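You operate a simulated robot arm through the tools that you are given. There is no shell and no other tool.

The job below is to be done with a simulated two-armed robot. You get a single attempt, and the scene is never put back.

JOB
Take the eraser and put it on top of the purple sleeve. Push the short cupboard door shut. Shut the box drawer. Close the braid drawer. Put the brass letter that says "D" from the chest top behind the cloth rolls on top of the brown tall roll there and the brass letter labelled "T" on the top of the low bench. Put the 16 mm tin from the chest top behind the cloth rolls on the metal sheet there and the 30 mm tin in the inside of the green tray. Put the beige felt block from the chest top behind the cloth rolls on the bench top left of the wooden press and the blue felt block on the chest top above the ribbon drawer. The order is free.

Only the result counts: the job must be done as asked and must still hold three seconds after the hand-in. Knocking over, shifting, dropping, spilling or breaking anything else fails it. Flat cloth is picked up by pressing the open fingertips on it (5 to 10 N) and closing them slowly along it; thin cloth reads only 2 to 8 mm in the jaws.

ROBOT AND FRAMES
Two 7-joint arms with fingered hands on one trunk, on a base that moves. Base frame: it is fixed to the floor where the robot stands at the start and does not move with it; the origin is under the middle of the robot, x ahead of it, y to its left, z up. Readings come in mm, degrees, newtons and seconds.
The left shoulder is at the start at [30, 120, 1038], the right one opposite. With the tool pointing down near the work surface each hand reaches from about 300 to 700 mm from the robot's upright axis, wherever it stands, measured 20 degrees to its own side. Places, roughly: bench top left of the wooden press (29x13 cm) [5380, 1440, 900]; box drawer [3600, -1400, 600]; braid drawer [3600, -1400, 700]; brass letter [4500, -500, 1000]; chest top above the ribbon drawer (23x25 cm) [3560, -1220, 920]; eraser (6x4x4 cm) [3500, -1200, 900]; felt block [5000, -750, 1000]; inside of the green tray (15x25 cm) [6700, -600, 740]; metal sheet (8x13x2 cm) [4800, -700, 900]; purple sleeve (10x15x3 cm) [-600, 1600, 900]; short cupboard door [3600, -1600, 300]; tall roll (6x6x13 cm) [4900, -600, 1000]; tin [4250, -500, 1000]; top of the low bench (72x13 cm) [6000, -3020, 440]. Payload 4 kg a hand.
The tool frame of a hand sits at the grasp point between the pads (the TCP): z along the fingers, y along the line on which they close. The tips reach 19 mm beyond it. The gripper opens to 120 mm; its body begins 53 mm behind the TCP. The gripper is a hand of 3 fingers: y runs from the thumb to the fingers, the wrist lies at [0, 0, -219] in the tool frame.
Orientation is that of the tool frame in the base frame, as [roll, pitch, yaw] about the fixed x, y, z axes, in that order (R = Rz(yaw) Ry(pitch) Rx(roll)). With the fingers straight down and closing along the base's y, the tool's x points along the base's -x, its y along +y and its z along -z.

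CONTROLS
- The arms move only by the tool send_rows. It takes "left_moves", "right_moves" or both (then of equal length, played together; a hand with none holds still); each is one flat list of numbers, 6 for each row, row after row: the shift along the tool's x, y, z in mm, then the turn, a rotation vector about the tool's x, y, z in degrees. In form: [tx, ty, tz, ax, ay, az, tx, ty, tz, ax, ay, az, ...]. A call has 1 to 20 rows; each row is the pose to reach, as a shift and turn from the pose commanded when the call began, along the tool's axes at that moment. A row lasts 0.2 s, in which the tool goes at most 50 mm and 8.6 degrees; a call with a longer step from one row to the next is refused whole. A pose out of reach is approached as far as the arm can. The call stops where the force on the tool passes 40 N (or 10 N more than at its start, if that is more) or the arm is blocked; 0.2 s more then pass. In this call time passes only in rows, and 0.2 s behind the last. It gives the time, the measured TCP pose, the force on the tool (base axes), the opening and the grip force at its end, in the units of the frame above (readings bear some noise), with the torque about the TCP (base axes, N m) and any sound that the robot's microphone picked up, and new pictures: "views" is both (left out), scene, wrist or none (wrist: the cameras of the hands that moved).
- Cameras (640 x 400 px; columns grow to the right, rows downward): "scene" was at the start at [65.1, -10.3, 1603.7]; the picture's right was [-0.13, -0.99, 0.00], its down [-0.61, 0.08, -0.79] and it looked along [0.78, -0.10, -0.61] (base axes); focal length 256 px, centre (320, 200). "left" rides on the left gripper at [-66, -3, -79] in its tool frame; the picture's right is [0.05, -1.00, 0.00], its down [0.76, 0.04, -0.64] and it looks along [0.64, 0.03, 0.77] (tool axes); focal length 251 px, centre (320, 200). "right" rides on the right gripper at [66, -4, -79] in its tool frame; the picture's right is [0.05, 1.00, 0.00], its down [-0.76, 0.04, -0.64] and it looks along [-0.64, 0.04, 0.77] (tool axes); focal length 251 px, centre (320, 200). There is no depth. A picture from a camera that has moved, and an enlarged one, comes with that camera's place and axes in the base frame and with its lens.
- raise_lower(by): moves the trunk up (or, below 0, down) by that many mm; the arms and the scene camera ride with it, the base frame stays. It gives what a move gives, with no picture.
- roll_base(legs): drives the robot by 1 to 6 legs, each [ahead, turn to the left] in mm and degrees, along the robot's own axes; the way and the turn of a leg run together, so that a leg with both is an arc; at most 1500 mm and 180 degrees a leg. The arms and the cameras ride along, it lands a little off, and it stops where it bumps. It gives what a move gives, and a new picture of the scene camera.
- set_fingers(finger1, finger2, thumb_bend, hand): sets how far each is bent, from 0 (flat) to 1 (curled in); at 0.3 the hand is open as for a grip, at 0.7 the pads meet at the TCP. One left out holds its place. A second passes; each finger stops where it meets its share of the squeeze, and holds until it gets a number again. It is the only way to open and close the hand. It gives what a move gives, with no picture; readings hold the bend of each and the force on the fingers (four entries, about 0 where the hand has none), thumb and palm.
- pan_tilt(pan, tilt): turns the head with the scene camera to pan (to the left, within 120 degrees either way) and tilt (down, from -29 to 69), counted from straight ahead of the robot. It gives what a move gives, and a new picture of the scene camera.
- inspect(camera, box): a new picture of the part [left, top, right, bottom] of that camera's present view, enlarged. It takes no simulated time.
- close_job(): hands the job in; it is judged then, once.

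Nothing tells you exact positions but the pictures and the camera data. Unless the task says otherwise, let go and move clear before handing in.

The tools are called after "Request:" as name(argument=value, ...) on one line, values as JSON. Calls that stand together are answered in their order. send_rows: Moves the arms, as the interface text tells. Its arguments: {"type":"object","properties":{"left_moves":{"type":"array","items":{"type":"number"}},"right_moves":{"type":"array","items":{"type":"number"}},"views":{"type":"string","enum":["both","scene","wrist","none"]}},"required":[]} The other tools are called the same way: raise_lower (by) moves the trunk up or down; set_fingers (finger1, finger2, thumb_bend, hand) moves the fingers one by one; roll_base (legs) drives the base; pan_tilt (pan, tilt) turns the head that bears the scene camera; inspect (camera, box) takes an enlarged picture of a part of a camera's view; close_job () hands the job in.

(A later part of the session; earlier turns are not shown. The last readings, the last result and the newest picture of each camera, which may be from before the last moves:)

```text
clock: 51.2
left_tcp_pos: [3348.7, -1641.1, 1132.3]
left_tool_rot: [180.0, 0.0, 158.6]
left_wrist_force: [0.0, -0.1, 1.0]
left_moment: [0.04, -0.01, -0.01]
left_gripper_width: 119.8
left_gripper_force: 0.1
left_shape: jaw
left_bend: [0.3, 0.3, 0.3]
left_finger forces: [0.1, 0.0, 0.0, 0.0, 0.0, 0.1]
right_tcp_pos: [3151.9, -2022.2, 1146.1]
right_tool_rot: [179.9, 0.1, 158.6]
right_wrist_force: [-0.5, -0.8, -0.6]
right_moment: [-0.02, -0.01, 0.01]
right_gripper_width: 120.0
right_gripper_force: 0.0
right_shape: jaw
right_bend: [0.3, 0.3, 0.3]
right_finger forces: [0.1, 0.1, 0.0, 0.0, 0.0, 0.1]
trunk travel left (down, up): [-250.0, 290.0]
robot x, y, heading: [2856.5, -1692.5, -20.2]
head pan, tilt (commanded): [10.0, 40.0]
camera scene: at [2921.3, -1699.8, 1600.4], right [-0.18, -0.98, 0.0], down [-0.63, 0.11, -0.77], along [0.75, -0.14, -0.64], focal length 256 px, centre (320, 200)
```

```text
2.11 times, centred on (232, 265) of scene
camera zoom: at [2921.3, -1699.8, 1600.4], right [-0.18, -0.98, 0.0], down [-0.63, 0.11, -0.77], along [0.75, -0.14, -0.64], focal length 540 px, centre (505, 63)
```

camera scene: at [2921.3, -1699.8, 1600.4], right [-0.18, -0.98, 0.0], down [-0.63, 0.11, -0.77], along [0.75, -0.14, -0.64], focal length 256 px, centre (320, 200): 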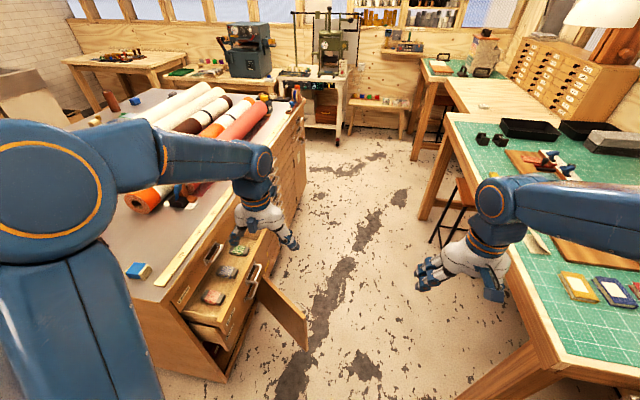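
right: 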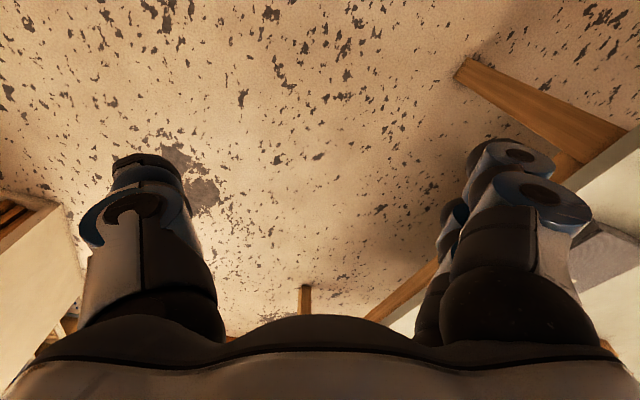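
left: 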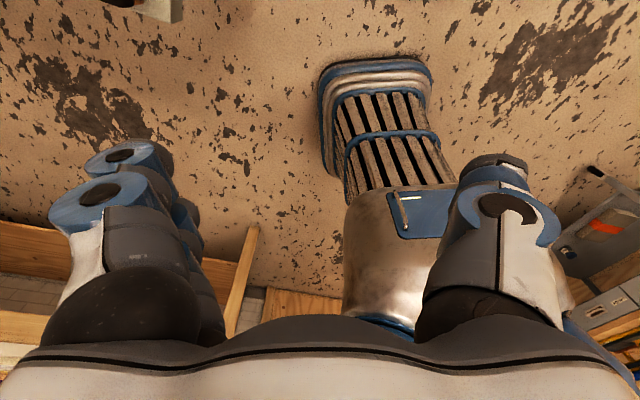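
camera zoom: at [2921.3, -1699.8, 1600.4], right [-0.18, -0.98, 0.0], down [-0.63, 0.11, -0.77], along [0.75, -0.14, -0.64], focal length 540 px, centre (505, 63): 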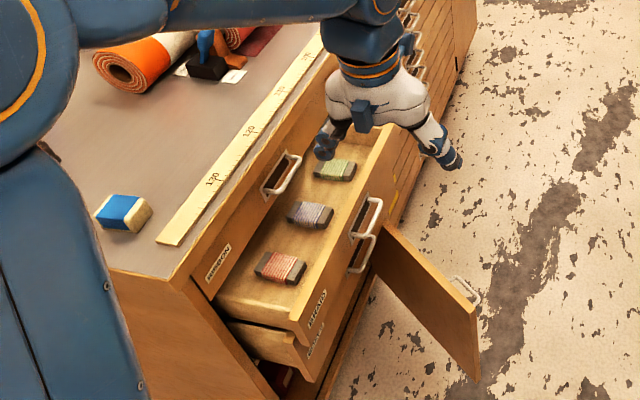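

I can read the labels: RIBBON (closed), BRAID and the box drawer below (both open about 13 cm), and the low cupboard door, hinged at its far end and open about 60°. I'll move up 100 mm, close the left fingers, and bring the left hand tilted in front of the braid drawer.

Request:
roll_base(legs=[[100, 0]])

Request:
set_fingers(hand="left", finger1=0.75, finger2=0.75, thumb_bend=0.7)

Request:
send_rows(left_moves=[0, 0, 45, -4, 0, 0, 0, 0, 92, -8, 0, 0, 2, 10, 138, -12, 0, 0, 4, 20, 185, -16, 0, 0, 5, 30, 232, -20, 0, 0, 6, 40, 279, -24, 0, 0, 8, 50, 326, -28, 0, 0, 9, 60, 373, -33, 0, 0, 10, 65, 419, -40, 0, 0])

Request:
pan_tilt(pan=40, tilt=45)

```text
clock: 52.4
left_tcp_pos: [3443.1, -1676.2, 1133.0]
left_tool_rot: [-180.0, -0.1, 158.7]
left_wrist_force: [0.6, -0.7, -1.0]
left_moment: [0.0, 0.03, -0.02]
left_gripper_width: 120.4
left_gripper_force: 0.1
left_shape: jaw
left_bend: [0.3, 0.3, 0.3]
left_finger forces: [0.1, 0.0, 0.0, 0.0, 0.0, 0.0]
right_tcp_pos: [3248.5, -2056.9, 1145.2]
right_tool_rot: [179.9, 0.0, 158.8]
right_wrist_force: [-0.8, -0.2, -0.1]
right_moment: [0.01, 0.01, -0.01]
right_gripper_width: 120.0
right_gripper_force: 0.1
right_shape: jaw
right_bend: [0.3, 0.3, 0.3]
right_finger forces: [0.1, 0.0, 0.0, 0.1, 0.0, 0.0]
trunk travel left (down, up): [-250.0, 290.0]
robot x, y, heading: [2951.4, -1726.1, -20.2]
head pan, tilt (commanded): [10.0, 40.0]
camera scene: at [3016.7, -1734.7, 1600.3], right [-0.18, -0.98, 0.0], down [-0.63, 0.11, -0.77], along [0.75, -0.14, -0.64], focal length 256 px, centre (320, 200)
```

scene: 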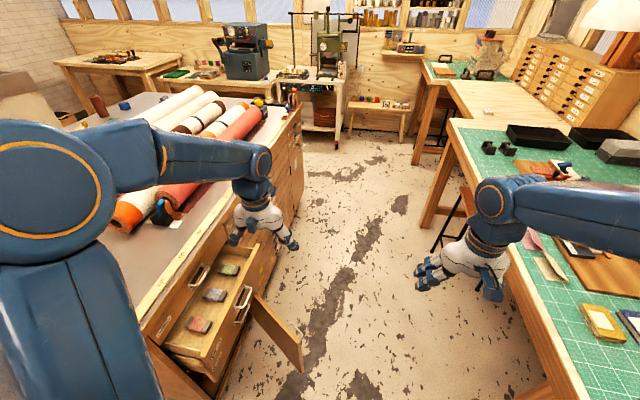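

```text
clock: 53.4
left_tcp_pos: [3442.6, -1675.5, 1131.0]
left_tool_rot: [-180.0, 0.2, 158.6]
left_wrist_force: [0.1, 0.2, 0.3]
left_moment: [-0.05, 0.0, -0.01]
left_gripper_width: 6.6
left_gripper_force: 0.2
left_shape: fingers
left_bend: [0.75, 0.75, 0.7]
left_finger forces: [0.0, 0.1, 0.1, 0.0, 0.0, 0.1]
right_tcp_pos: [3247.1, -2056.5, 1145.5]
right_tool_rot: [179.9, 0.1, 158.8]
right_wrist_force: [0.0, 0.2, -0.7]
right_moment: [0.01, 0.05, -0.02]
right_gripper_width: 120.0
right_gripper_force: 0.0
right_shape: jaw
right_bend: [0.3, 0.3, 0.3]
right_finger forces: [0.0, 0.0, 0.0, 0.0, 0.0, 0.1]
trunk travel left (down, up): [-250.0, 290.0]
robot x, y, heading: [2954.1, -1728.7, -20.0]
head pan, tilt (commanded): [10.0, 40.0]
```

```text
clock: 55.4
left_tcp_pos: [3456.3, -1613.3, 715.9]
left_tool_rot: [139.9, 0.0, 158.7]
left_wrist_force: [0.2, -0.7, 0.1]
left_moment: [0.02, -0.01, 0.02]
left_gripper_width: 6.9
left_gripper_force: 0.1
left_shape: fingers
left_bend: [0.75, 0.75, 0.7]
left_finger forces: [0.1, 0.0, 0.0, 0.0, 0.1, 0.0]
right_tcp_pos: [3246.7, -2056.7, 1145.2]
right_tool_rot: [179.8, 0.0, 158.8]
right_wrist_force: [-0.5, -0.5, 0.4]
right_moment: [-0.02, 0.02, 0.0]
right_gripper_width: 120.2
right_gripper_force: 0.0
right_shape: jaw
right_bend: [0.3, 0.3, 0.3]
right_finger forces: [0.0, 0.0, 0.0, 0.0, 0.1, 0.0]
trunk travel left (down, up): [-250.0, 290.0]
robot x, y, heading: [2950.3, -1725.2, -20.2]
head pan, tilt (commanded): [10.0, 40.0]
camera scene: at [3015.0, -1734.6, 1600.4], right [-0.18, -0.98, 0.0], down [-0.63, 0.11, -0.77], along [0.75, -0.14, -0.64], focal length 256 px, centre (320, 200)
camera left: at [3498.6, -1685.3, 772.9], right [-0.33, -0.69, -0.64], down [-0.85, -0.08, 0.52], along [-0.41, 0.72, -0.56], focal length 251 px, centre (320, 200)
```

scene: 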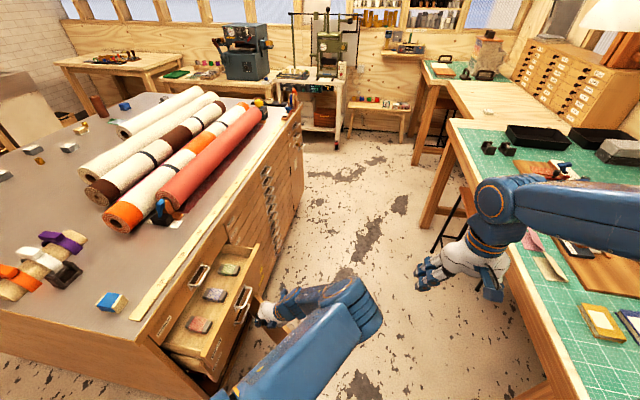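
left: 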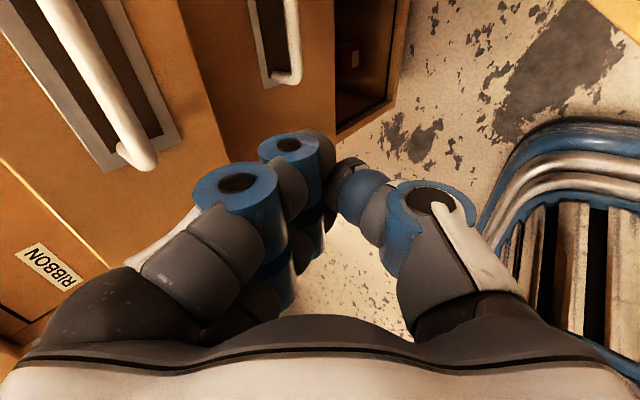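

```text
clock: 56.3
left_tcp_pos: [3455.9, -1612.1, 715.1]
left_tool_rot: [139.9, 0.0, 158.7]
left_wrist_force: [-0.3, -0.1, 0.3]
left_moment: [0.01, 0.03, 0.01]
left_gripper_width: 6.7
left_gripper_force: 0.2
left_shape: fingers
left_bend: [0.75, 0.75, 0.7]
left_finger forces: [0.0, 0.1, 0.0, 0.1, 0.0, 0.1]
right_tcp_pos: [3247.0, -2055.2, 1146.2]
right_tool_rot: [-180.0, 0.1, 158.7]
right_wrist_force: [-0.6, 0.6, 0.6]
right_moment: [0.0, -0.01, -0.02]
right_gripper_width: 119.9
right_gripper_force: 0.1
right_shape: jaw
right_bend: [0.3, 0.3, 0.3]
right_finger forces: [0.0, 0.0, 0.0, 0.0, 0.1, 0.1]
trunk travel left (down, up): [-250.0, 290.0]
robot x, y, heading: [2950.7, -1728.0, -20.6]
head pan, tilt (commanded): [40.0, 45.0]
camera scene: at [3007.9, -1691.6, 1593.2], right [0.34, -0.94, 0.0], down [-0.67, -0.24, -0.71], along [0.67, 0.24, -0.71], focal length 256 px, centre (320, 200)
```

scene: 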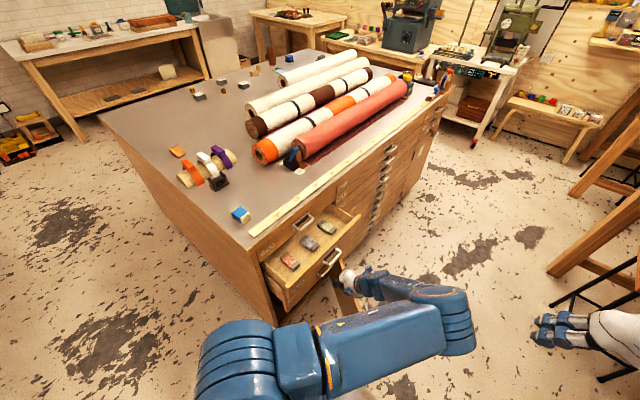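

Request:
inspect(camera="left", box=[0, 0, 420, 300])

Request:
inspect(camera="scene", box=[220, 190, 400, 310])

```text
1.33 times, centred on (210, 150) of left
camera zoom: at [3498.2, -1684.6, 773.2], right [-0.33, -0.69, -0.64], down [-0.85, -0.08, 0.52], along [-0.41, 0.72, -0.56], focal length 335 px, centre (467, 267)
```

zoom: 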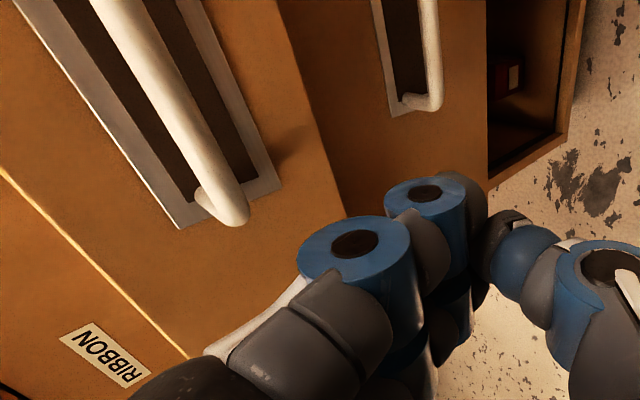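

```text
3.33 times, centred on (310, 250) of scene
camera zoom: at [3007.9, -1691.6, 1593.2], right [0.34, -0.94, 0.0], down [-0.67, -0.24, -0.71], along [0.67, 0.24, -0.71], focal length 854 px, centre (353, 33)
```

zoom: 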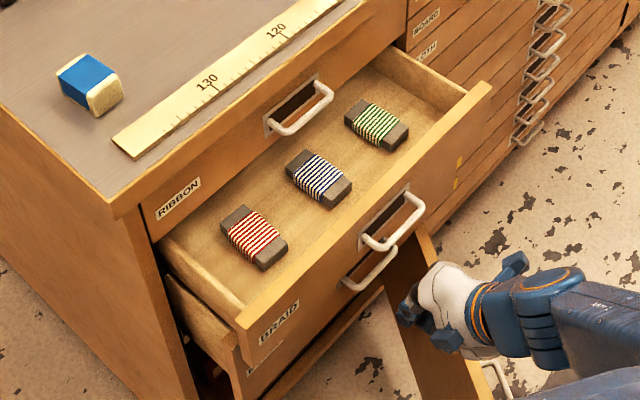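

The wrist view shows the fingertips facing the braid front, just beside its handle. I'll push slowly along the closing direction.

Request:
send_rows(left_moves=[10, 23, 19.3, 0, 0, 0, 20, 46, 38.6, 0, 0, 0, 30, 65, 54.6, 0, 0, 0, 30, 72.8, 61, 0, 0, 0, 30, 80.4, 67.5, 0, 0, 0, 30, 88, 73.9, 0, 0, 0, 30, 95.8, 80.4, 0, 0, 0, 30, 103.4, 86.8, 0, 0, 0, 30, 111, 93.2, 0, 0, 0, 30, 118.7, 99.7, 0, 0, 0, 30, 126.4, 106, 0, 0, 0, 30, 134, 112.5, 0, 0, 0, 30, 141.7, 119, 0, 0, 0, 30, 149.4, 125.4, 0, 0, 0, 30, 157, 131.8, 0, 0, 0, 30, 164.7, 138.2, 0, 0, 0, 30, 172.4, 144.7, 0, 0, 0, 30, 180, 151, 0, 0, 0])

Request:
inspect(camera="scene", box=[220, 190, 400, 310])

```text
clock: 60.2
left_tcp_pos: [3512.1, -1391.1, 711.7]
left_tool_rot: [140.6, 0.1, 158.4]
left_wrist_force: [-9.9, -20.6, 5.6]
left_moment: [0.51, -0.09, 0.01]
left_gripper_width: 4.2
left_gripper_force: 14.1
left_shape: fingers
left_bend: [0.76, 0.76, 0.69]
left_finger forces: [11.6, 16.2, 0.0, 0.0, 0.0, 0.1]
right_tcp_pos: [3243.7, -2056.5, 1145.6]
right_tool_rot: [179.9, 0.0, 158.8]
right_wrist_force: [-0.5, 0.9, 1.1]
right_moment: [-0.03, 0.01, 0.01]
right_gripper_width: 120.0
right_gripper_force: 0.1
right_shape: jaw
right_bend: [0.3, 0.3, 0.3]
right_finger forces: [0.0, 0.1, 0.1, 0.1, 0.0, 0.0]
trunk travel left (down, up): [-250.0, 290.0]
robot x, y, heading: [2952.2, -1724.7, -20.2]
head pan, tilt (commanded): [40.0, 45.0]
stopped in row 18 (left hand): the force on the tool passed its limit at 42 N (the readings are from after the stop); the commanded pose is now the measured one
camera scene: at [3006.2, -1693.0, 1593.4], right [0.34, -0.94, 0.0], down [-0.66, -0.24, -0.71], along [0.67, 0.24, -0.71], focal length 256 px, centre (320, 200)
camera left: at [3555.2, -1463.0, 769.7], right [-0.33, -0.7, -0.64], down [-0.85, -0.07, 0.52], along [-0.41, 0.71, -0.57], focal length 251 px, centre (320, 200)
```

scene: 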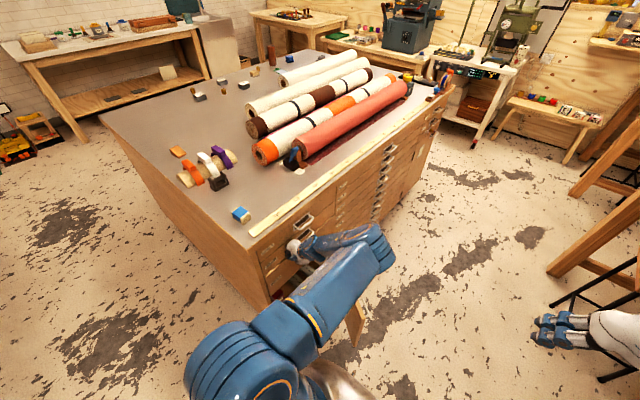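
left: 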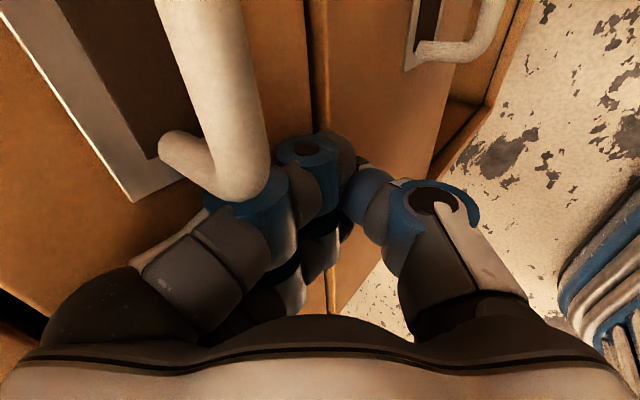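

```text
3.33 times, centred on (310, 250) of scene
camera zoom: at [3006.2, -1693.0, 1593.4], right [0.34, -0.94, 0.0], down [-0.66, -0.24, -0.71], along [0.67, 0.24, -0.71], focal length 854 px, centre (353, 33)
```

zoom: 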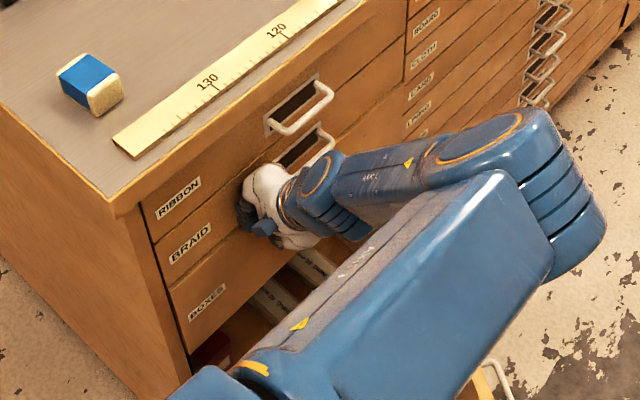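

The braid drawer appears to be in; I'll back off and look at both drawers.

Request:
send_rows(left_moves=[0, -20, -17, 0, 0, 0, 0, -58, -48, 0, 0, 0, 0, -92, -77, 0, 0, 0, 0, -115, -96, 0, 0, 0])

Request:
inspect(camera="scene", box=[220, 190, 400, 310])

Request:
inspect(camera="left", box=[0, 0, 560, 350])

```text
clock: 61.2
left_tcp_pos: [3458.8, -1528.2, 711.5]
left_tool_rot: [140.3, 0.2, 158.5]
left_wrist_force: [1.3, 0.1, 0.4]
left_moment: [-0.02, -0.01, 0.0]
left_gripper_width: 6.7
left_gripper_force: 0.0
left_shape: fingers
left_bend: [0.75, 0.75, 0.7]
left_finger forces: [0.0, 0.0, 0.0, 0.0, 0.0, 0.0]
right_tcp_pos: [3245.7, -2056.7, 1145.2]
right_tool_rot: [179.9, 0.2, 158.7]
right_wrist_force: [-0.4, -0.1, 0.1]
right_moment: [-0.02, -0.01, -0.01]
right_gripper_width: 120.0
right_gripper_force: 0.1
right_shape: jaw
right_bend: [0.3, 0.3, 0.3]
right_finger forces: [0.0, 0.0, 0.0, 0.0, 0.0, 0.0]
trunk travel left (down, up): [-250.0, 290.0]
robot x, y, heading: [2951.1, -1723.2, -20.3]
head pan, tilt (commanded): [40.0, 45.0]
camera scene: at [3007.3, -1692.3, 1593.2], right [0.34, -0.94, 0.0], down [-0.67, -0.24, -0.71], along [0.67, 0.24, -0.71], focal length 256 px, centre (320, 200)
camera left: at [3501.7, -1600.8, 770.5], right [-0.33, -0.7, -0.64], down [-0.85, -0.07, 0.52], along [-0.41, 0.71, -0.57], focal length 251 px, centre (320, 200)
```

scene: 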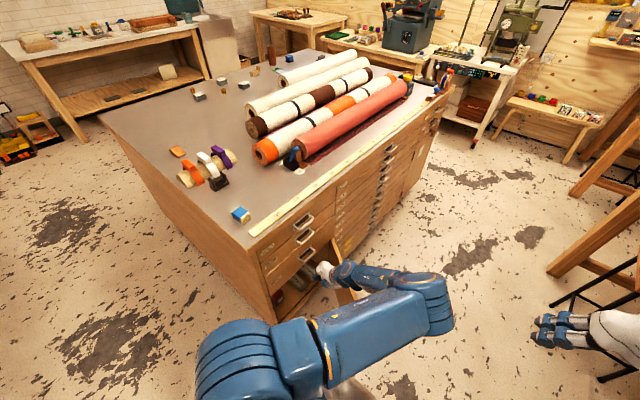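
left: 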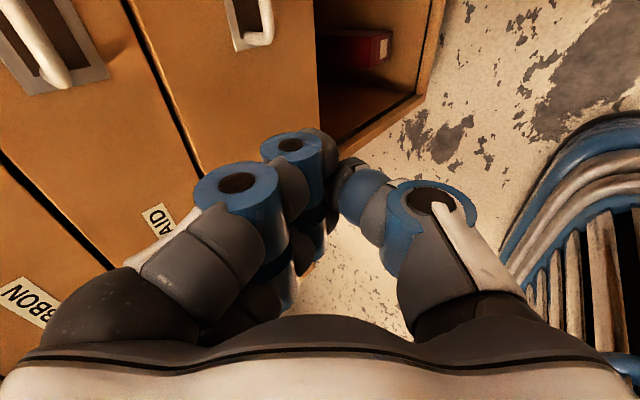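

```text
3.33 times, centred on (310, 250) of scene
camera zoom: at [3007.3, -1692.3, 1593.2], right [0.34, -0.94, 0.0], down [-0.67, -0.24, -0.71], along [0.67, 0.24, -0.71], focal length 854 px, centre (353, 33)
```

zoom: 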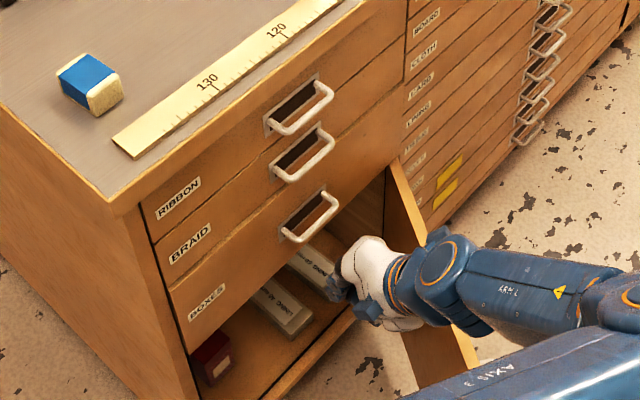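

```text
1.14 times, centred on (280, 175) of left
camera zoom: at [3501.7, -1600.8, 770.5], right [-0.33, -0.7, -0.64], down [-0.85, -0.07, 0.52], along [-0.41, 0.71, -0.57], focal length 287 px, centre (366, 229)
```

zoom: 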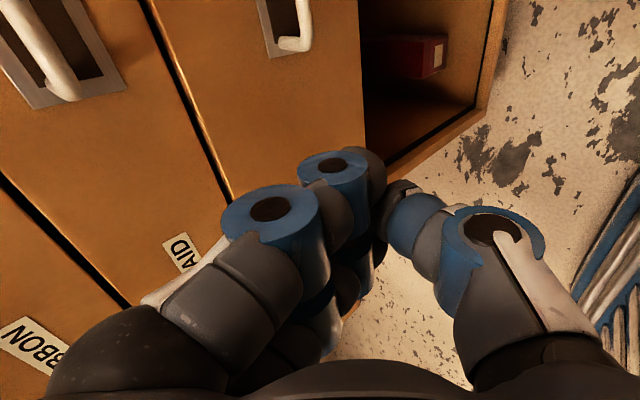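

Braid is closed; the box drawer still seems a few millimetres out. I'll lower the hand about 90 mm and push on its front.

Request:
send_rows(left_moves=[10, -28, 34, 0, 0, 0, 20, -55, 65, 0, 0, 0, 20, -25, 90, 0, 0, 0, 20, 5, 116, 0, 0, 0, 20, 20, 128, 0, 0, 0, 20, 28, 134, 0, 0, 0, 20, 36, 141, 0, 0, 0, 20, 43, 147, 0, 0, 0, 20, 51, 154, 0, 0, 0, 20, 55, 157, 0, 0, 0, 20, 59, 160, 0, 0, 0, 20, 63, 163, 0, 0, 0, 20, 67, 166, 0, 0, 0, 20, 71, 169.5, 0, 0, 0, 20, 75, 173, 0, 0, 0, 20, 79, 176, 0, 0, 0])

Request:
inspect(camera="scene", box=[220, 190, 400, 310])

```text
clock: 63.9
left_tcp_pos: [3495.7, -1384.4, 623.3]
left_tool_rot: [140.9, 0.0, 158.4]
left_wrist_force: [-10.4, -22.5, 6.5]
left_moment: [0.53, -0.28, -0.05]
left_gripper_width: 4.3
left_gripper_force: 12.6
left_shape: fingers
left_bend: [0.76, 0.76, 0.69]
left_finger forces: [12.6, 11.7, 0.1, 0.0, 0.1, 0.1]
right_tcp_pos: [3246.4, -2056.4, 1145.8]
right_tool_rot: [179.9, 0.1, 158.8]
right_wrist_force: [-0.1, 0.7, -0.2]
right_moment: [-0.02, 0.01, -0.05]
right_gripper_width: 120.4
right_gripper_force: 0.0
right_shape: jaw
right_bend: [0.3, 0.3, 0.3]
right_finger forces: [0.0, 0.1, 0.0, 0.0, 0.1, 0.0]
trunk travel left (down, up): [-250.0, 290.0]
robot x, y, heading: [2952.5, -1727.9, -20.3]
head pan, tilt (commanded): [40.0, 45.0]
stopped in row 13 (left hand): the force on the tool passed its limit at 44 N (the readings are from after the stop); the commanded pose is now the measured one
camera scene: at [3006.6, -1692.7, 1593.3], right [0.34, -0.94, 0.0], down [-0.67, -0.24, -0.71], along [0.67, 0.24, -0.71], focal length 256 px, centre (320, 200)
camera left: at [3537.7, -1456.2, 682.7], right [-0.33, -0.7, -0.63], down [-0.85, -0.07, 0.52], along [-0.41, 0.71, -0.57], focal length 251 px, centre (320, 200)
```

scene: 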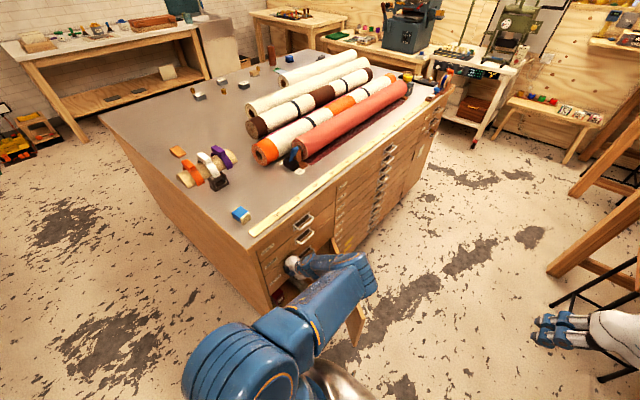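
left: 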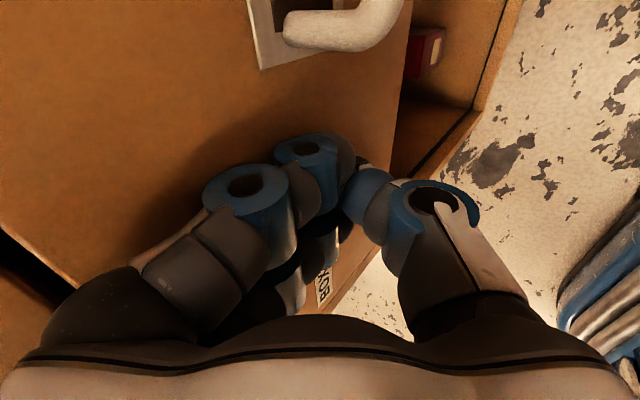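

```text
3.33 times, centred on (310, 250) of scene
camera zoom: at [3006.6, -1692.7, 1593.3], right [0.34, -0.94, 0.0], down [-0.67, -0.24, -0.71], along [0.67, 0.24, -0.71], focal length 854 px, centre (353, 33)
```

zoom: 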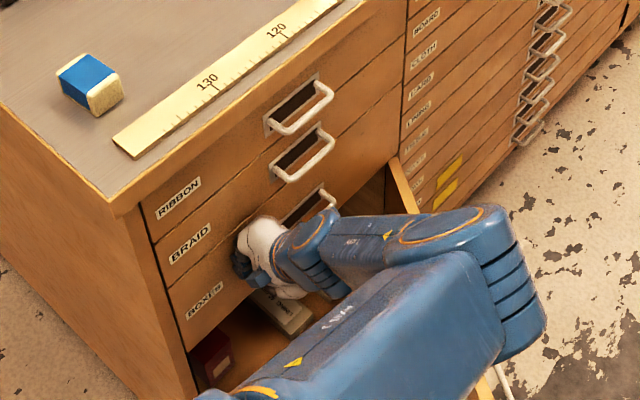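

Both drawers are now flush (contact lines match). I'll retract the hand and study the low door.

Request:
send_rows(left_moves=[0, -35, -29, 0, 0, 0, 0, -70, -58, 0, 0, 0, 0, -105, -88, 0, 0, 0, 0, -140, -118, 0, 0, 0, 0, -165, -138, 0, 0, 0, 0, -135, -174, 0, 0, 0, 0, -105, -210, 0, 0, 0, 0, -75, -246, 0, 0, 0, 0, -45, -282, 0, 0, 0])

Request:
pan_tilt(pan=20, tilt=55)

Request:
inspect(camera="scene", box=[160, 80, 400, 320])

```text
clock: 65.9
left_tcp_pos: [3412.9, -1581.1, 812.9]
left_tool_rot: [140.7, -0.1, 158.4]
left_wrist_force: [0.4, -0.3, 0.2]
left_moment: [-0.01, 0.0, 0.0]
left_gripper_width: 6.8
left_gripper_force: 0.1
left_shape: fingers
left_bend: [0.75, 0.75, 0.7]
left_finger forces: [0.0, 0.0, 0.0, 0.0, 0.0, 0.0]
right_tcp_pos: [3245.5, -2057.2, 1145.2]
right_tool_rot: [-180.0, 0.1, 158.7]
right_wrist_force: [-0.7, 0.3, 0.4]
right_moment: [0.02, -0.01, 0.0]
right_gripper_width: 119.9
right_gripper_force: 0.1
right_shape: jaw
right_bend: [0.3, 0.3, 0.3]
right_finger forces: [0.0, 0.1, 0.1, 0.0, 0.0, 0.0]
trunk travel left (down, up): [-250.0, 290.0]
robot x, y, heading: [2948.2, -1726.5, -20.3]
head pan, tilt (commanded): [40.0, 45.0]
camera scene: at [3006.9, -1691.6, 1593.2], right [0.34, -0.94, 0.0], down [-0.67, -0.24, -0.71], along [0.67, 0.24, -0.71], focal length 256 px, centre (320, 200)
camera left: at [3456.2, -1653.0, 872.4], right [-0.33, -0.7, -0.63], down [-0.85, -0.07, 0.52], along [-0.41, 0.71, -0.57], focal length 251 px, centre (320, 200)
```

scene: 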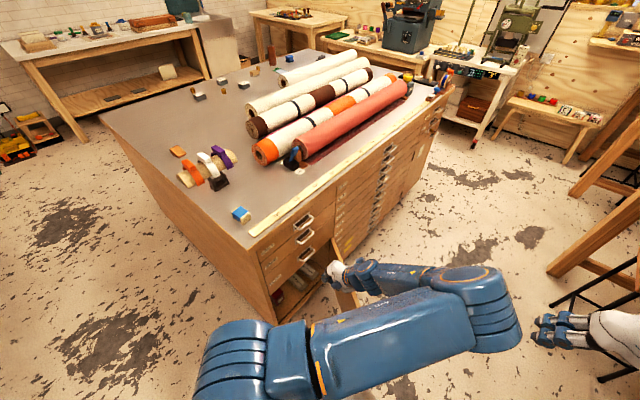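
left: 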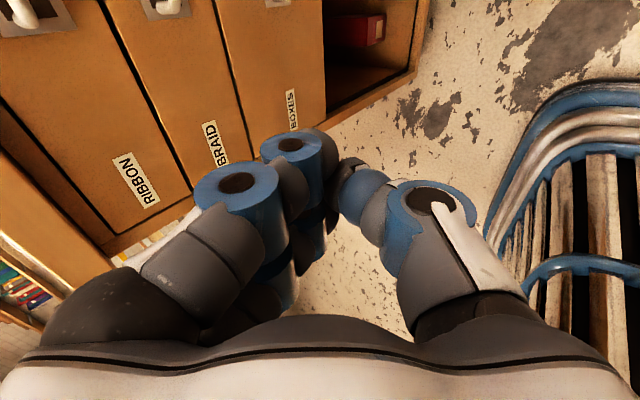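

```text
clock: 66.7
left_tcp_pos: [3414.4, -1579.9, 813.5]
left_tool_rot: [140.7, 0.1, 158.4]
left_wrist_force: [-0.1, -0.1, -0.7]
left_moment: [0.0, 0.0, 0.01]
left_gripper_width: 6.8
left_gripper_force: 0.0
left_shape: fingers
left_bend: [0.75, 0.75, 0.7]
left_finger forces: [0.0, 0.0, 0.0, 0.1, 0.0, 0.1]
right_tcp_pos: [3245.2, -2056.2, 1145.8]
right_tool_rot: [180.0, 0.1, 158.8]
right_wrist_force: [0.2, 0.4, -0.4]
right_moment: [-0.01, 0.01, -0.01]
right_gripper_width: 119.8
right_gripper_force: 0.0
right_shape: jaw
right_bend: [0.3, 0.3, 0.3]
right_finger forces: [0.1, 0.0, 0.0, 0.1, 0.0, 0.0]
trunk travel left (down, up): [-250.0, 290.0]
robot x, y, heading: [2949.9, -1726.0, -20.1]
head pan, tilt (commanded): [20.0, 55.0]
camera scene: at [3003.3, -1719.3, 1579.8], right [0.0, -1.0, 0.0], down [-0.82, 0.0, -0.57], along [0.57, 0.0, -0.82], focal length 256 px, centre (320, 200)
```

scene: 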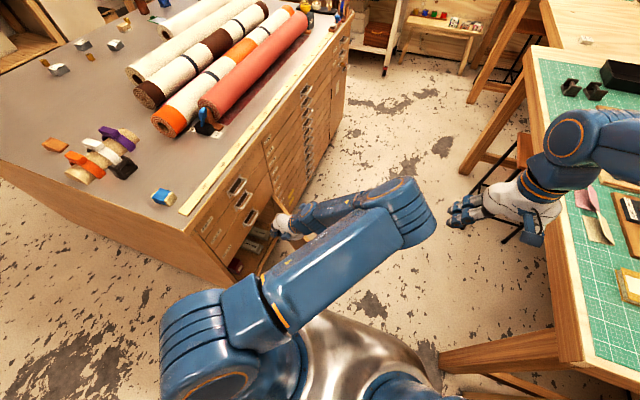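

```text
1.67 times, centred on (280, 200) of scene
camera zoom: at [3003.3, -1719.3, 1579.8], right [0.0, -1.0, 0.0], down [-0.82, 0.0, -0.57], along [0.57, 0.0, -0.82], focal length 427 px, centre (387, 200)
```

zoom: 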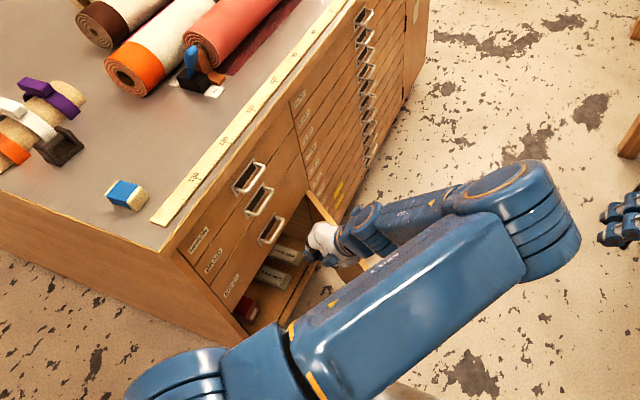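

The door's free top edge is near [3450, −1733, 505], its hinge near [3765, −1475]. I'll bring the left hand over to the outer side of the door, then lower the trunk.

Request:
send_rows(left_moves=[-42, -13, -10, 0, 0, 0, -84, -26, -20, 0, 0, 0, -126, -39, -31, 0, 0, 0, -168, -52, -42, 0, 0, 0, -210, -65, -53, 0, 0, 0, -251, -77, -63, 0, 0, 0])

Request:
inspect(camera="scene", box=[180, 120, 420, 320])

```text
clock: 68.1
left_tcp_pos: [3611.4, -1760.8, 815.4]
left_tool_rot: [140.6, 0.0, 158.5]
left_wrist_force: [-0.6, -0.3, -0.7]
left_moment: [-0.01, 0.02, 0.03]
left_gripper_width: 6.7
left_gripper_force: 0.1
left_shape: fingers
left_bend: [0.75, 0.75, 0.7]
left_finger forces: [0.1, 0.1, 0.1, 0.1, 0.0, 0.0]
left hand out of reach, approached as far as the arm can: row 6
right_tcp_pos: [3246.8, -2054.1, 1145.8]
right_tool_rot: [-179.9, 0.1, 158.8]
right_wrist_force: [0.1, -0.2, -0.1]
right_moment: [-0.03, 0.02, 0.01]
right_gripper_width: 120.1
right_gripper_force: 0.0
right_shape: jaw
right_bend: [0.3, 0.3, 0.3]
right_finger forces: [0.0, 0.0, 0.1, 0.1, 0.0, 0.1]
trunk travel left (down, up): [-250.0, 290.0]
robot x, y, heading: [2951.9, -1725.3, -20.3]
head pan, tilt (commanded): [20.0, 55.0]
camera scene: at [3005.2, -1717.9, 1579.7], right [0.0, -1.0, 0.0], down [-0.82, 0.0, -0.57], along [0.57, 0.0, -0.82], focal length 256 px, centre (320, 200)
camera left: at [3652.7, -1833.8, 873.5], right [-0.33, -0.7, -0.63], down [-0.85, -0.07, 0.52], along [-0.41, 0.71, -0.57], focal length 251 px, centre (320, 200)
```

scene: 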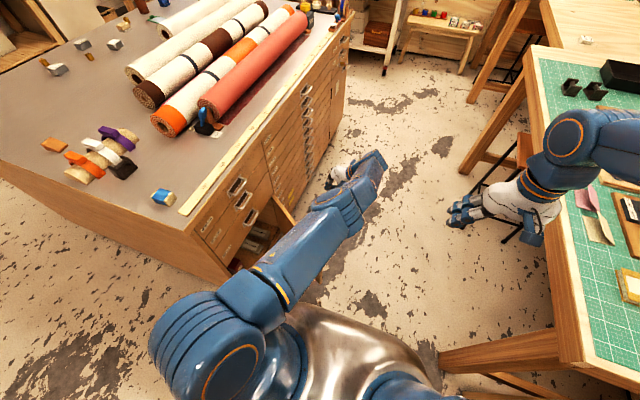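
left: 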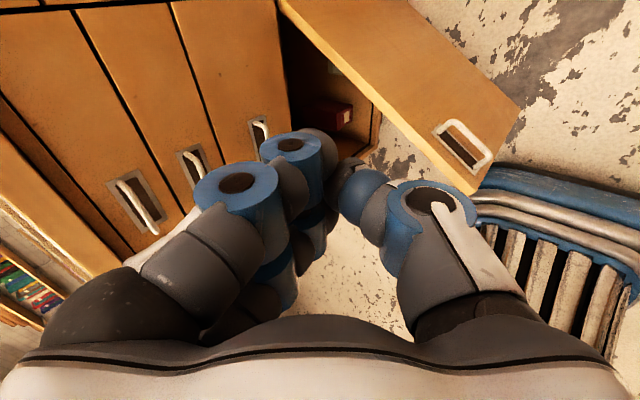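

```text
2.00 times, centred on (300, 220) of scene
camera zoom: at [3005.2, -1717.9, 1579.7], right [0.0, -1.0, 0.0], down [-0.82, 0.0, -0.57], along [0.57, 0.0, -0.82], focal length 512 px, centre (360, 160)
```

zoom: 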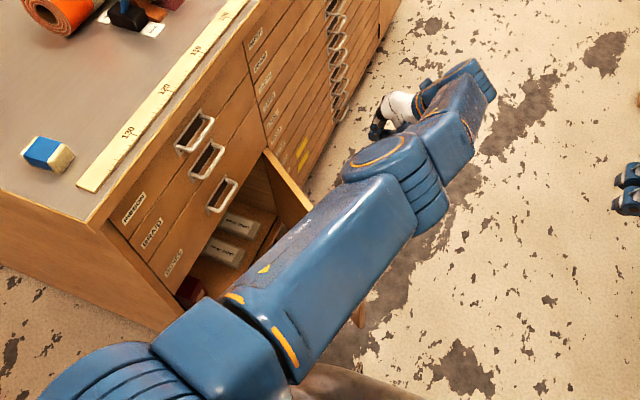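

The wrist camera confirms the door (z 85–505) and its handle near the free edge. I'll edge forward 60 mm, lower the trunk, and then swing the hand onto the door's outer face.

Request:
roll_base(legs=[[60, 0]])

Request:
raise_lower(by=-250)

```text
clock: 69.1
left_tcp_pos: [3667.3, -1784.9, 814.9]
left_tool_rot: [140.6, -0.1, 158.4]
left_wrist_force: [0.8, -0.5, -0.1]
left_moment: [0.01, 0.01, 0.0]
left_gripper_width: 6.5
left_gripper_force: 0.1
left_shape: fingers
left_bend: [0.75, 0.75, 0.7]
left_finger forces: [0.0, 0.1, 0.0, 0.0, 0.1, 0.1]
right_tcp_pos: [3304.9, -2077.9, 1143.7]
right_tool_rot: [180.0, -0.1, 158.7]
right_wrist_force: [0.0, -0.1, -0.5]
right_moment: [0.0, 0.02, -0.03]
right_gripper_width: 120.0
right_gripper_force: 0.1
right_shape: jaw
right_bend: [0.3, 0.3, 0.3]
right_finger forces: [0.0, 0.1, 0.1, 0.0, 0.1, 0.0]
trunk travel left (down, up): [-250.0, 290.0]
robot x, y, heading: [3010.4, -1751.8, -19.8]
head pan, tilt (commanded): [20.0, 55.0]
camera scene: at [3064.1, -1741.9, 1579.6], right [0.0, -1.0, 0.0], down [-0.82, 0.0, -0.57], along [0.57, 0.0, -0.82], focal length 256 px, centre (320, 200)
```

scene: 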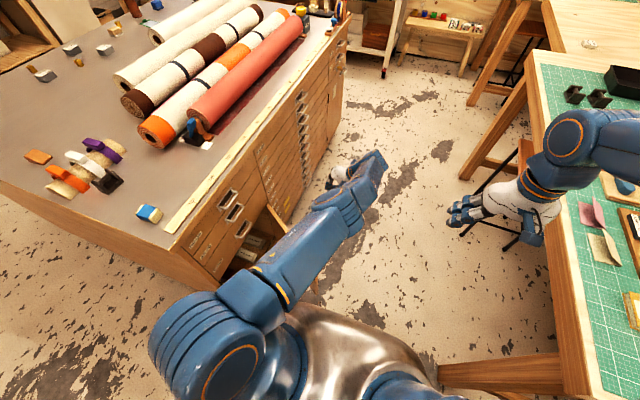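

```text
clock: 71.7
left_tcp_pos: [3665.7, -1784.5, 566.3]
left_tool_rot: [140.7, 0.1, 158.5]
left_wrist_force: [-0.9, 0.1, 0.0]
left_moment: [0.02, 0.0, 0.02]
left_gripper_width: 6.7
left_gripper_force: 0.1
left_shape: fingers
left_bend: [0.75, 0.75, 0.7]
left_finger forces: [0.0, 0.1, 0.1, 0.1, 0.1, 0.0]
right_tcp_pos: [3302.5, -2077.3, 895.9]
right_tool_rot: [179.9, 0.0, 158.7]
right_wrist_force: [0.1, 0.3, -1.1]
right_moment: [0.0, -0.02, 0.02]
right_gripper_width: 120.0
right_gripper_force: 0.0
right_shape: jaw
right_bend: [0.3, 0.3, 0.3]
right_finger forces: [0.0, 0.0, 0.0, 0.0, 0.1, 0.0]
trunk travel left (down, up): [0.0, 540.0]
robot x, y, heading: [3005.0, -1746.0, -20.2]
head pan, tilt (commanded): [20.0, 55.0]
```

Request:
send_rows(left_moves=[28, 15, 12, 0, 0, 0, 56, 30, 24, 0, 0, 0, 83, 45, 37, 0, 0, 0, 83, 20, 67, 0, 0, 0, 83, -5, 98, 0, 0, 0, 83, -30, 128, 0, 0, 0, 83, -54, 158, 0, 0, 0])

```text
clock: 73.3
left_tcp_pos: [3611.8, -1701.0, 409.6]
left_tool_rot: [140.7, 0.1, 158.3]
left_wrist_force: [0.3, -0.2, -0.3]
left_moment: [0.01, -0.02, 0.0]
left_gripper_width: 6.7
left_gripper_force: 0.1
left_shape: fingers
left_bend: [0.75, 0.75, 0.7]
left_finger forces: [0.1, 0.0, 0.1, 0.0, 0.2, 0.0]
right_tcp_pos: [3303.2, -2076.1, 896.1]
right_tool_rot: [180.0, 0.1, 158.8]
right_wrist_force: [-0.9, -0.9, -0.1]
right_moment: [0.01, -0.02, 0.02]
right_gripper_width: 120.2
right_gripper_force: 0.0
right_shape: jaw
right_bend: [0.3, 0.3, 0.3]
right_finger forces: [0.1, 0.0, 0.1, 0.0, 0.0, 0.1]
trunk travel left (down, up): [0.0, 540.0]
robot x, y, heading: [3008.3, -1747.0, -20.2]
head pan, tilt (commanded): [20.0, 55.0]
camera scene: at [3060.7, -1740.1, 1329.7], right [0.0, -1.0, 0.0], down [-0.82, 0.0, -0.57], along [0.57, 0.0, -0.82], focal length 256 px, centre (320, 200)
camera left: at [3653.9, -1772.7, 467.8], right [-0.33, -0.7, -0.63], down [-0.85, -0.07, 0.52], along [-0.41, 0.71, -0.57], focal length 251 px, centre (320, 200)
```

scene: 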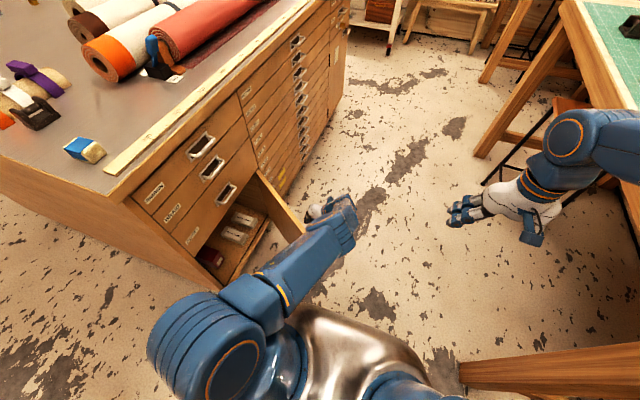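
left: 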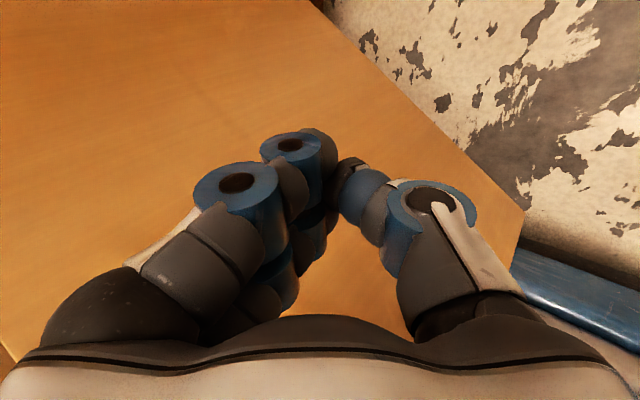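

The fingers are in front of the door's outer face, below its top edge. I'll push it round along its arc.

Request:
send_rows(left_moves=[14.2, 5.8, 4.7, 0, 0, 0, 28.4, 11.6, 9.5, 0, 0, 0, 42.5, 17.3, 14.2, 0, 0, 0, 56.7, 23.1, 18.9, 0, 0, 0, 70.9, 28.9, 23.7, 0, 0, 0, 80.3, 35.5, 29, 0, 0, 0, 89.7, 42.1, 34.4, 0, 0, 0, 99.2, 48.8, 39.9, 0, 0, 0, 108.6, 55.3, 45.3, 0, 0, 0, 118, 61.9, 50.6, 0, 0, 0, 126, 70.2, 57.4, 0, 0, 0, 134.3, 78.5, 64.2, 0, 0, 0, 142.4, 86.7, 70.9, 0, 0, 0, 150.5, 95.2, 77.9, 0, 0, 0, 158.6, 103.4, 84.6, 0, 0, 0, 166.8, 111.7, 91.3, 0, 0, 0, 174.9, 120, 98.1, 0, 0, 0])

```text
clock: 76.9
left_tcp_pos: [3503.0, -1491.6, 410.3]
left_tool_rot: [140.7, 0.1, 158.4]
left_wrist_force: [-0.1, 0.3, -0.4]
left_moment: [-0.02, -0.01, 0.01]
left_gripper_width: 6.9
left_gripper_force: 0.1
left_shape: fingers
left_bend: [0.75, 0.75, 0.7]
left_finger forces: [0.0, 0.0, 0.1, 0.0, 0.1, 0.0]
right_tcp_pos: [3302.9, -2077.7, 895.5]
right_tool_rot: [-179.9, 0.1, 158.8]
right_wrist_force: [-0.2, 0.1, 0.1]
right_moment: [-0.03, -0.01, -0.03]
right_gripper_width: 119.9
right_gripper_force: 0.1
right_shape: jaw
right_bend: [0.3, 0.3, 0.3]
right_finger forces: [0.1, 0.0, 0.0, 0.0, 0.0, 0.0]
trunk travel left (down, up): [0.0, 540.0]
robot x, y, heading: [3010.8, -1745.3, -20.1]
head pan, tilt (commanded): [20.0, 55.0]
camera scene: at [3060.3, -1740.2, 1329.7], right [0.0, -1.0, 0.0], down [-0.82, 0.0, -0.57], along [0.57, 0.0, -0.82], focal length 256 px, centre (320, 200)
camera left: at [3546.6, -1564.0, 469.1], right [-0.33, -0.7, -0.63], down [-0.85, -0.07, 0.52], along [-0.41, 0.71, -0.57], focal length 251 px, centre (320, 200)
```

scene: 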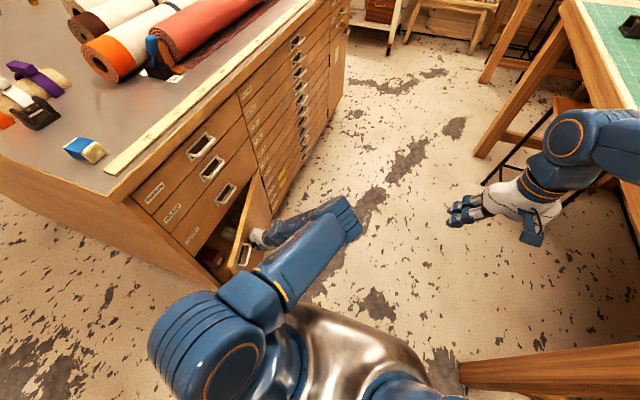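
left: 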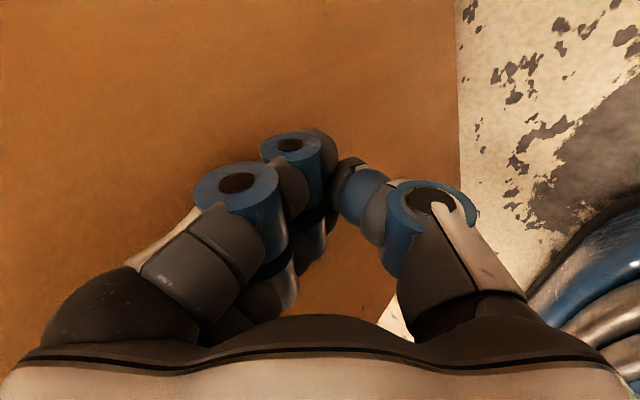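

The door follows well, about 20° left to go. Continuing to the closed position.

Request:
send_rows(left_moves=[3, 7.7, 6.3, 0, 0, 0, 6, 15.5, 12.7, 0, 0, 0, 9, 23.2, 19, 0, 0, 0, 12, 31, 25.3, 0, 0, 0, 15, 38.7, 31.6, 0, 0, 0, 18, 46.4, 38, 0, 0, 0, 20, 54, 44.3, 0, 0, 0, 22, 62, 50.6, 0, 0, 0, 24, 69.7, 57, 0, 0, 0, 25, 75.8, 62, 0, 0, 0, 26, 82, 67, 0, 0, 0, 27, 86.7, 71, 0, 0, 0, 27, 91, 74.7, 0, 0, 0, 27, 96, 78.5, 0, 0, 0, 27, 100.6, 82.3, 0, 0, 0])

```text
clock: 79.3
left_tcp_pos: [3519.0, -1392.7, 406.5]
left_tool_rot: [141.3, 0.1, 158.2]
left_wrist_force: [-7.7, -18.0, 2.8]
left_moment: [0.35, -0.19, 0.01]
left_gripper_width: 4.7
left_gripper_force: 10.1
left_shape: fingers
left_bend: [0.76, 0.76, 0.69]
left_finger forces: [9.2, 10.0, 0.0, 0.1, 0.0, 0.1]
right_tcp_pos: [3302.0, -2077.0, 895.9]
right_tool_rot: [179.9, 0.1, 158.8]
right_wrist_force: [-0.7, 0.6, 0.0]
right_moment: [0.01, 0.0, -0.01]
right_gripper_width: 120.0
right_gripper_force: 0.1
right_shape: jaw
right_bend: [0.3, 0.3, 0.3]
right_finger forces: [0.0, 0.0, 0.1, 0.1, 0.1, 0.0]
trunk travel left (down, up): [0.0, 540.0]
robot x, y, heading: [3007.0, -1749.4, -20.1]
head pan, tilt (commanded): [20.0, 55.0]
stopped in row 11 (left hand): the force on the tool passed its limit at 46 N (the readings are from after the stop); the commanded pose is now the measured one
camera scene: at [3059.7, -1741.0, 1329.8], right [0.0, -1.0, 0.0], down [-0.82, 0.0, -0.57], along [0.57, 0.0, -0.82], focal length 256 px, centre (320, 200)
camera left: at [3561.0, -1465.6, 465.5], right [-0.34, -0.7, -0.62], down [-0.85, -0.06, 0.53], along [-0.41, 0.71, -0.58], focal length 251 px, centre (320, 200)
```

scene: 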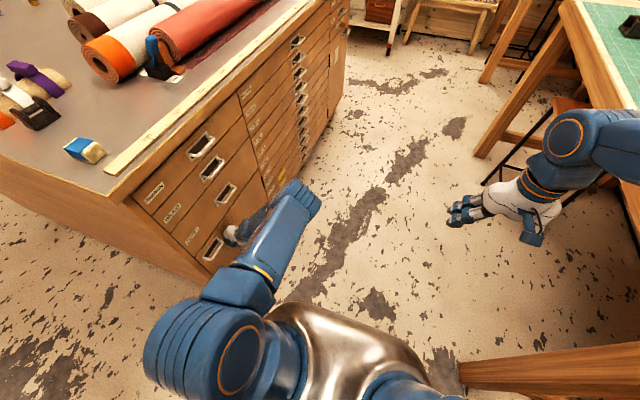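
left: 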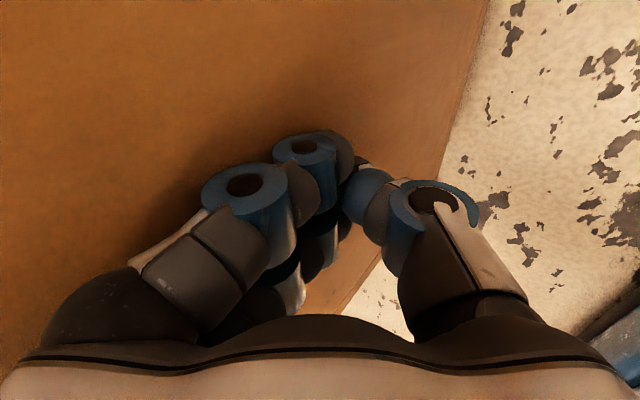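

The door stopped at the flush position. I'll back off, raise the trunk and check all three.

Request:
send_rows(left_moves=[0, -31, -25, 0, 0, 0, 0, -64, -52, 0, 0, 0, 0, -97, -79, 0, 0, 0, 0, -130, -106, 0, 0, 0, 0, -160, -131, 0, 0, 0], views="none")

Request:
raise_lower(by=250)

Request:
pan_tilt(pan=35, tilt=55)

Request:
inspect(camera="scene", box=[180, 140, 380, 300])

```text
clock: 80.5
left_tcp_pos: [3444.1, -1583.6, 410.9]
left_tool_rot: [141.1, 0.2, 158.3]
left_wrist_force: [-1.1, 0.1, 0.3]
left_moment: [0.01, -0.01, 0.01]
left_gripper_width: 6.7
left_gripper_force: 0.0
left_shape: fingers
left_bend: [0.75, 0.75, 0.7]
left_finger forces: [0.0, 0.0, 0.1, 0.0, 0.0, 0.0]
right_tcp_pos: [3302.3, -2077.5, 895.5]
right_tool_rot: [179.9, 0.2, 158.8]
right_wrist_force: [0.6, -0.2, 0.1]
right_moment: [-0.02, 0.01, -0.02]
right_gripper_width: 119.9
right_gripper_force: 0.0
right_shape: jaw
right_bend: [0.3, 0.3, 0.3]
right_finger forces: [0.0, 0.0, 0.1, 0.0, 0.0, 0.0]
trunk travel left (down, up): [0.0, 540.0]
robot x, y, heading: [3010.2, -1749.9, -20.3]
head pan, tilt (commanded): [20.0, 55.0]
```

```text
clock: 83.0
left_tcp_pos: [3443.7, -1584.3, 660.5]
left_tool_rot: [141.1, 0.1, 158.2]
left_wrist_force: [-0.2, -0.2, 0.5]
left_moment: [0.02, 0.0, 0.0]
left_gripper_width: 6.4
left_gripper_force: 0.1
left_shape: fingers
left_bend: [0.75, 0.75, 0.7]
left_finger forces: [0.0, 0.0, 0.0, 0.1, 0.0, 0.0]
right_tcp_pos: [3303.9, -2076.8, 1145.3]
right_tool_rot: [-179.9, 0.1, 158.8]
right_wrist_force: [0.2, -0.3, -0.1]
right_moment: [0.02, 0.02, 0.01]
right_gripper_width: 120.0
right_gripper_force: 0.1
right_shape: jaw
right_bend: [0.3, 0.3, 0.3]
right_finger forces: [0.0, 0.0, 0.0, 0.0, 0.0, 0.0]
trunk travel left (down, up): [-250.0, 290.0]
robot x, y, heading: [3008.6, -1750.2, -20.3]
head pan, tilt (commanded): [20.0, 55.0]
```

```text
clock: 83.8
left_tcp_pos: [3443.8, -1584.7, 661.6]
left_tool_rot: [141.1, 0.1, 158.2]
left_wrist_force: [-0.6, 0.2, 0.1]
left_moment: [-0.01, -0.01, -0.01]
left_gripper_width: 6.7
left_gripper_force: 0.0
left_shape: fingers
left_bend: [0.75, 0.75, 0.7]
left_finger forces: [0.0, 0.1, 0.0, 0.0, 0.0, 0.0]
right_tcp_pos: [3303.1, -2077.7, 1146.7]
right_tool_rot: [-180.0, 0.1, 158.8]
right_wrist_force: [0.6, -0.6, 0.6]
right_moment: [-0.03, 0.03, 0.02]
right_gripper_width: 119.7
right_gripper_force: 0.0
right_shape: jaw
right_bend: [0.3, 0.3, 0.3]
right_finger forces: [0.0, 0.1, 0.1, 0.1, 0.0, 0.0]
trunk travel left (down, up): [-250.0, 290.0]
robot x, y, heading: [3006.2, -1746.1, -20.0]
head pan, tilt (commanded): [35.0, 55.0]
camera scene: at [3058.0, -1721.8, 1579.7], right [0.25, -0.97, 0.0], down [-0.79, -0.21, -0.57], along [0.55, 0.15, -0.82], focal length 256 px, centre (320, 200)
```

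scene: 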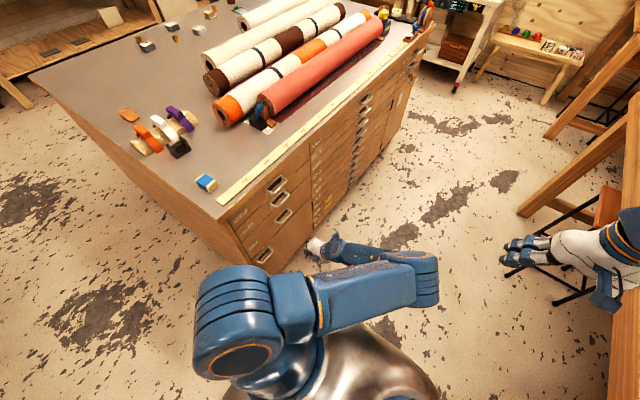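

```text
2.50 times, centred on (280, 220) of scene
camera zoom: at [3058.0, -1721.8, 1579.7], right [0.25, -0.97, 0.0], down [-0.79, -0.21, -0.57], along [0.55, 0.15, -0.82], focal length 641 px, centre (420, 150)
```

zoom: 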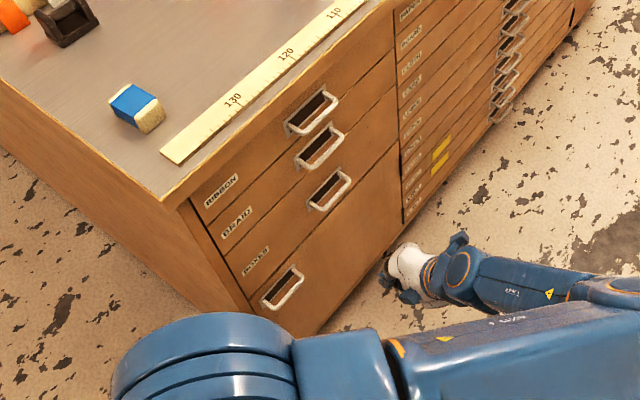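

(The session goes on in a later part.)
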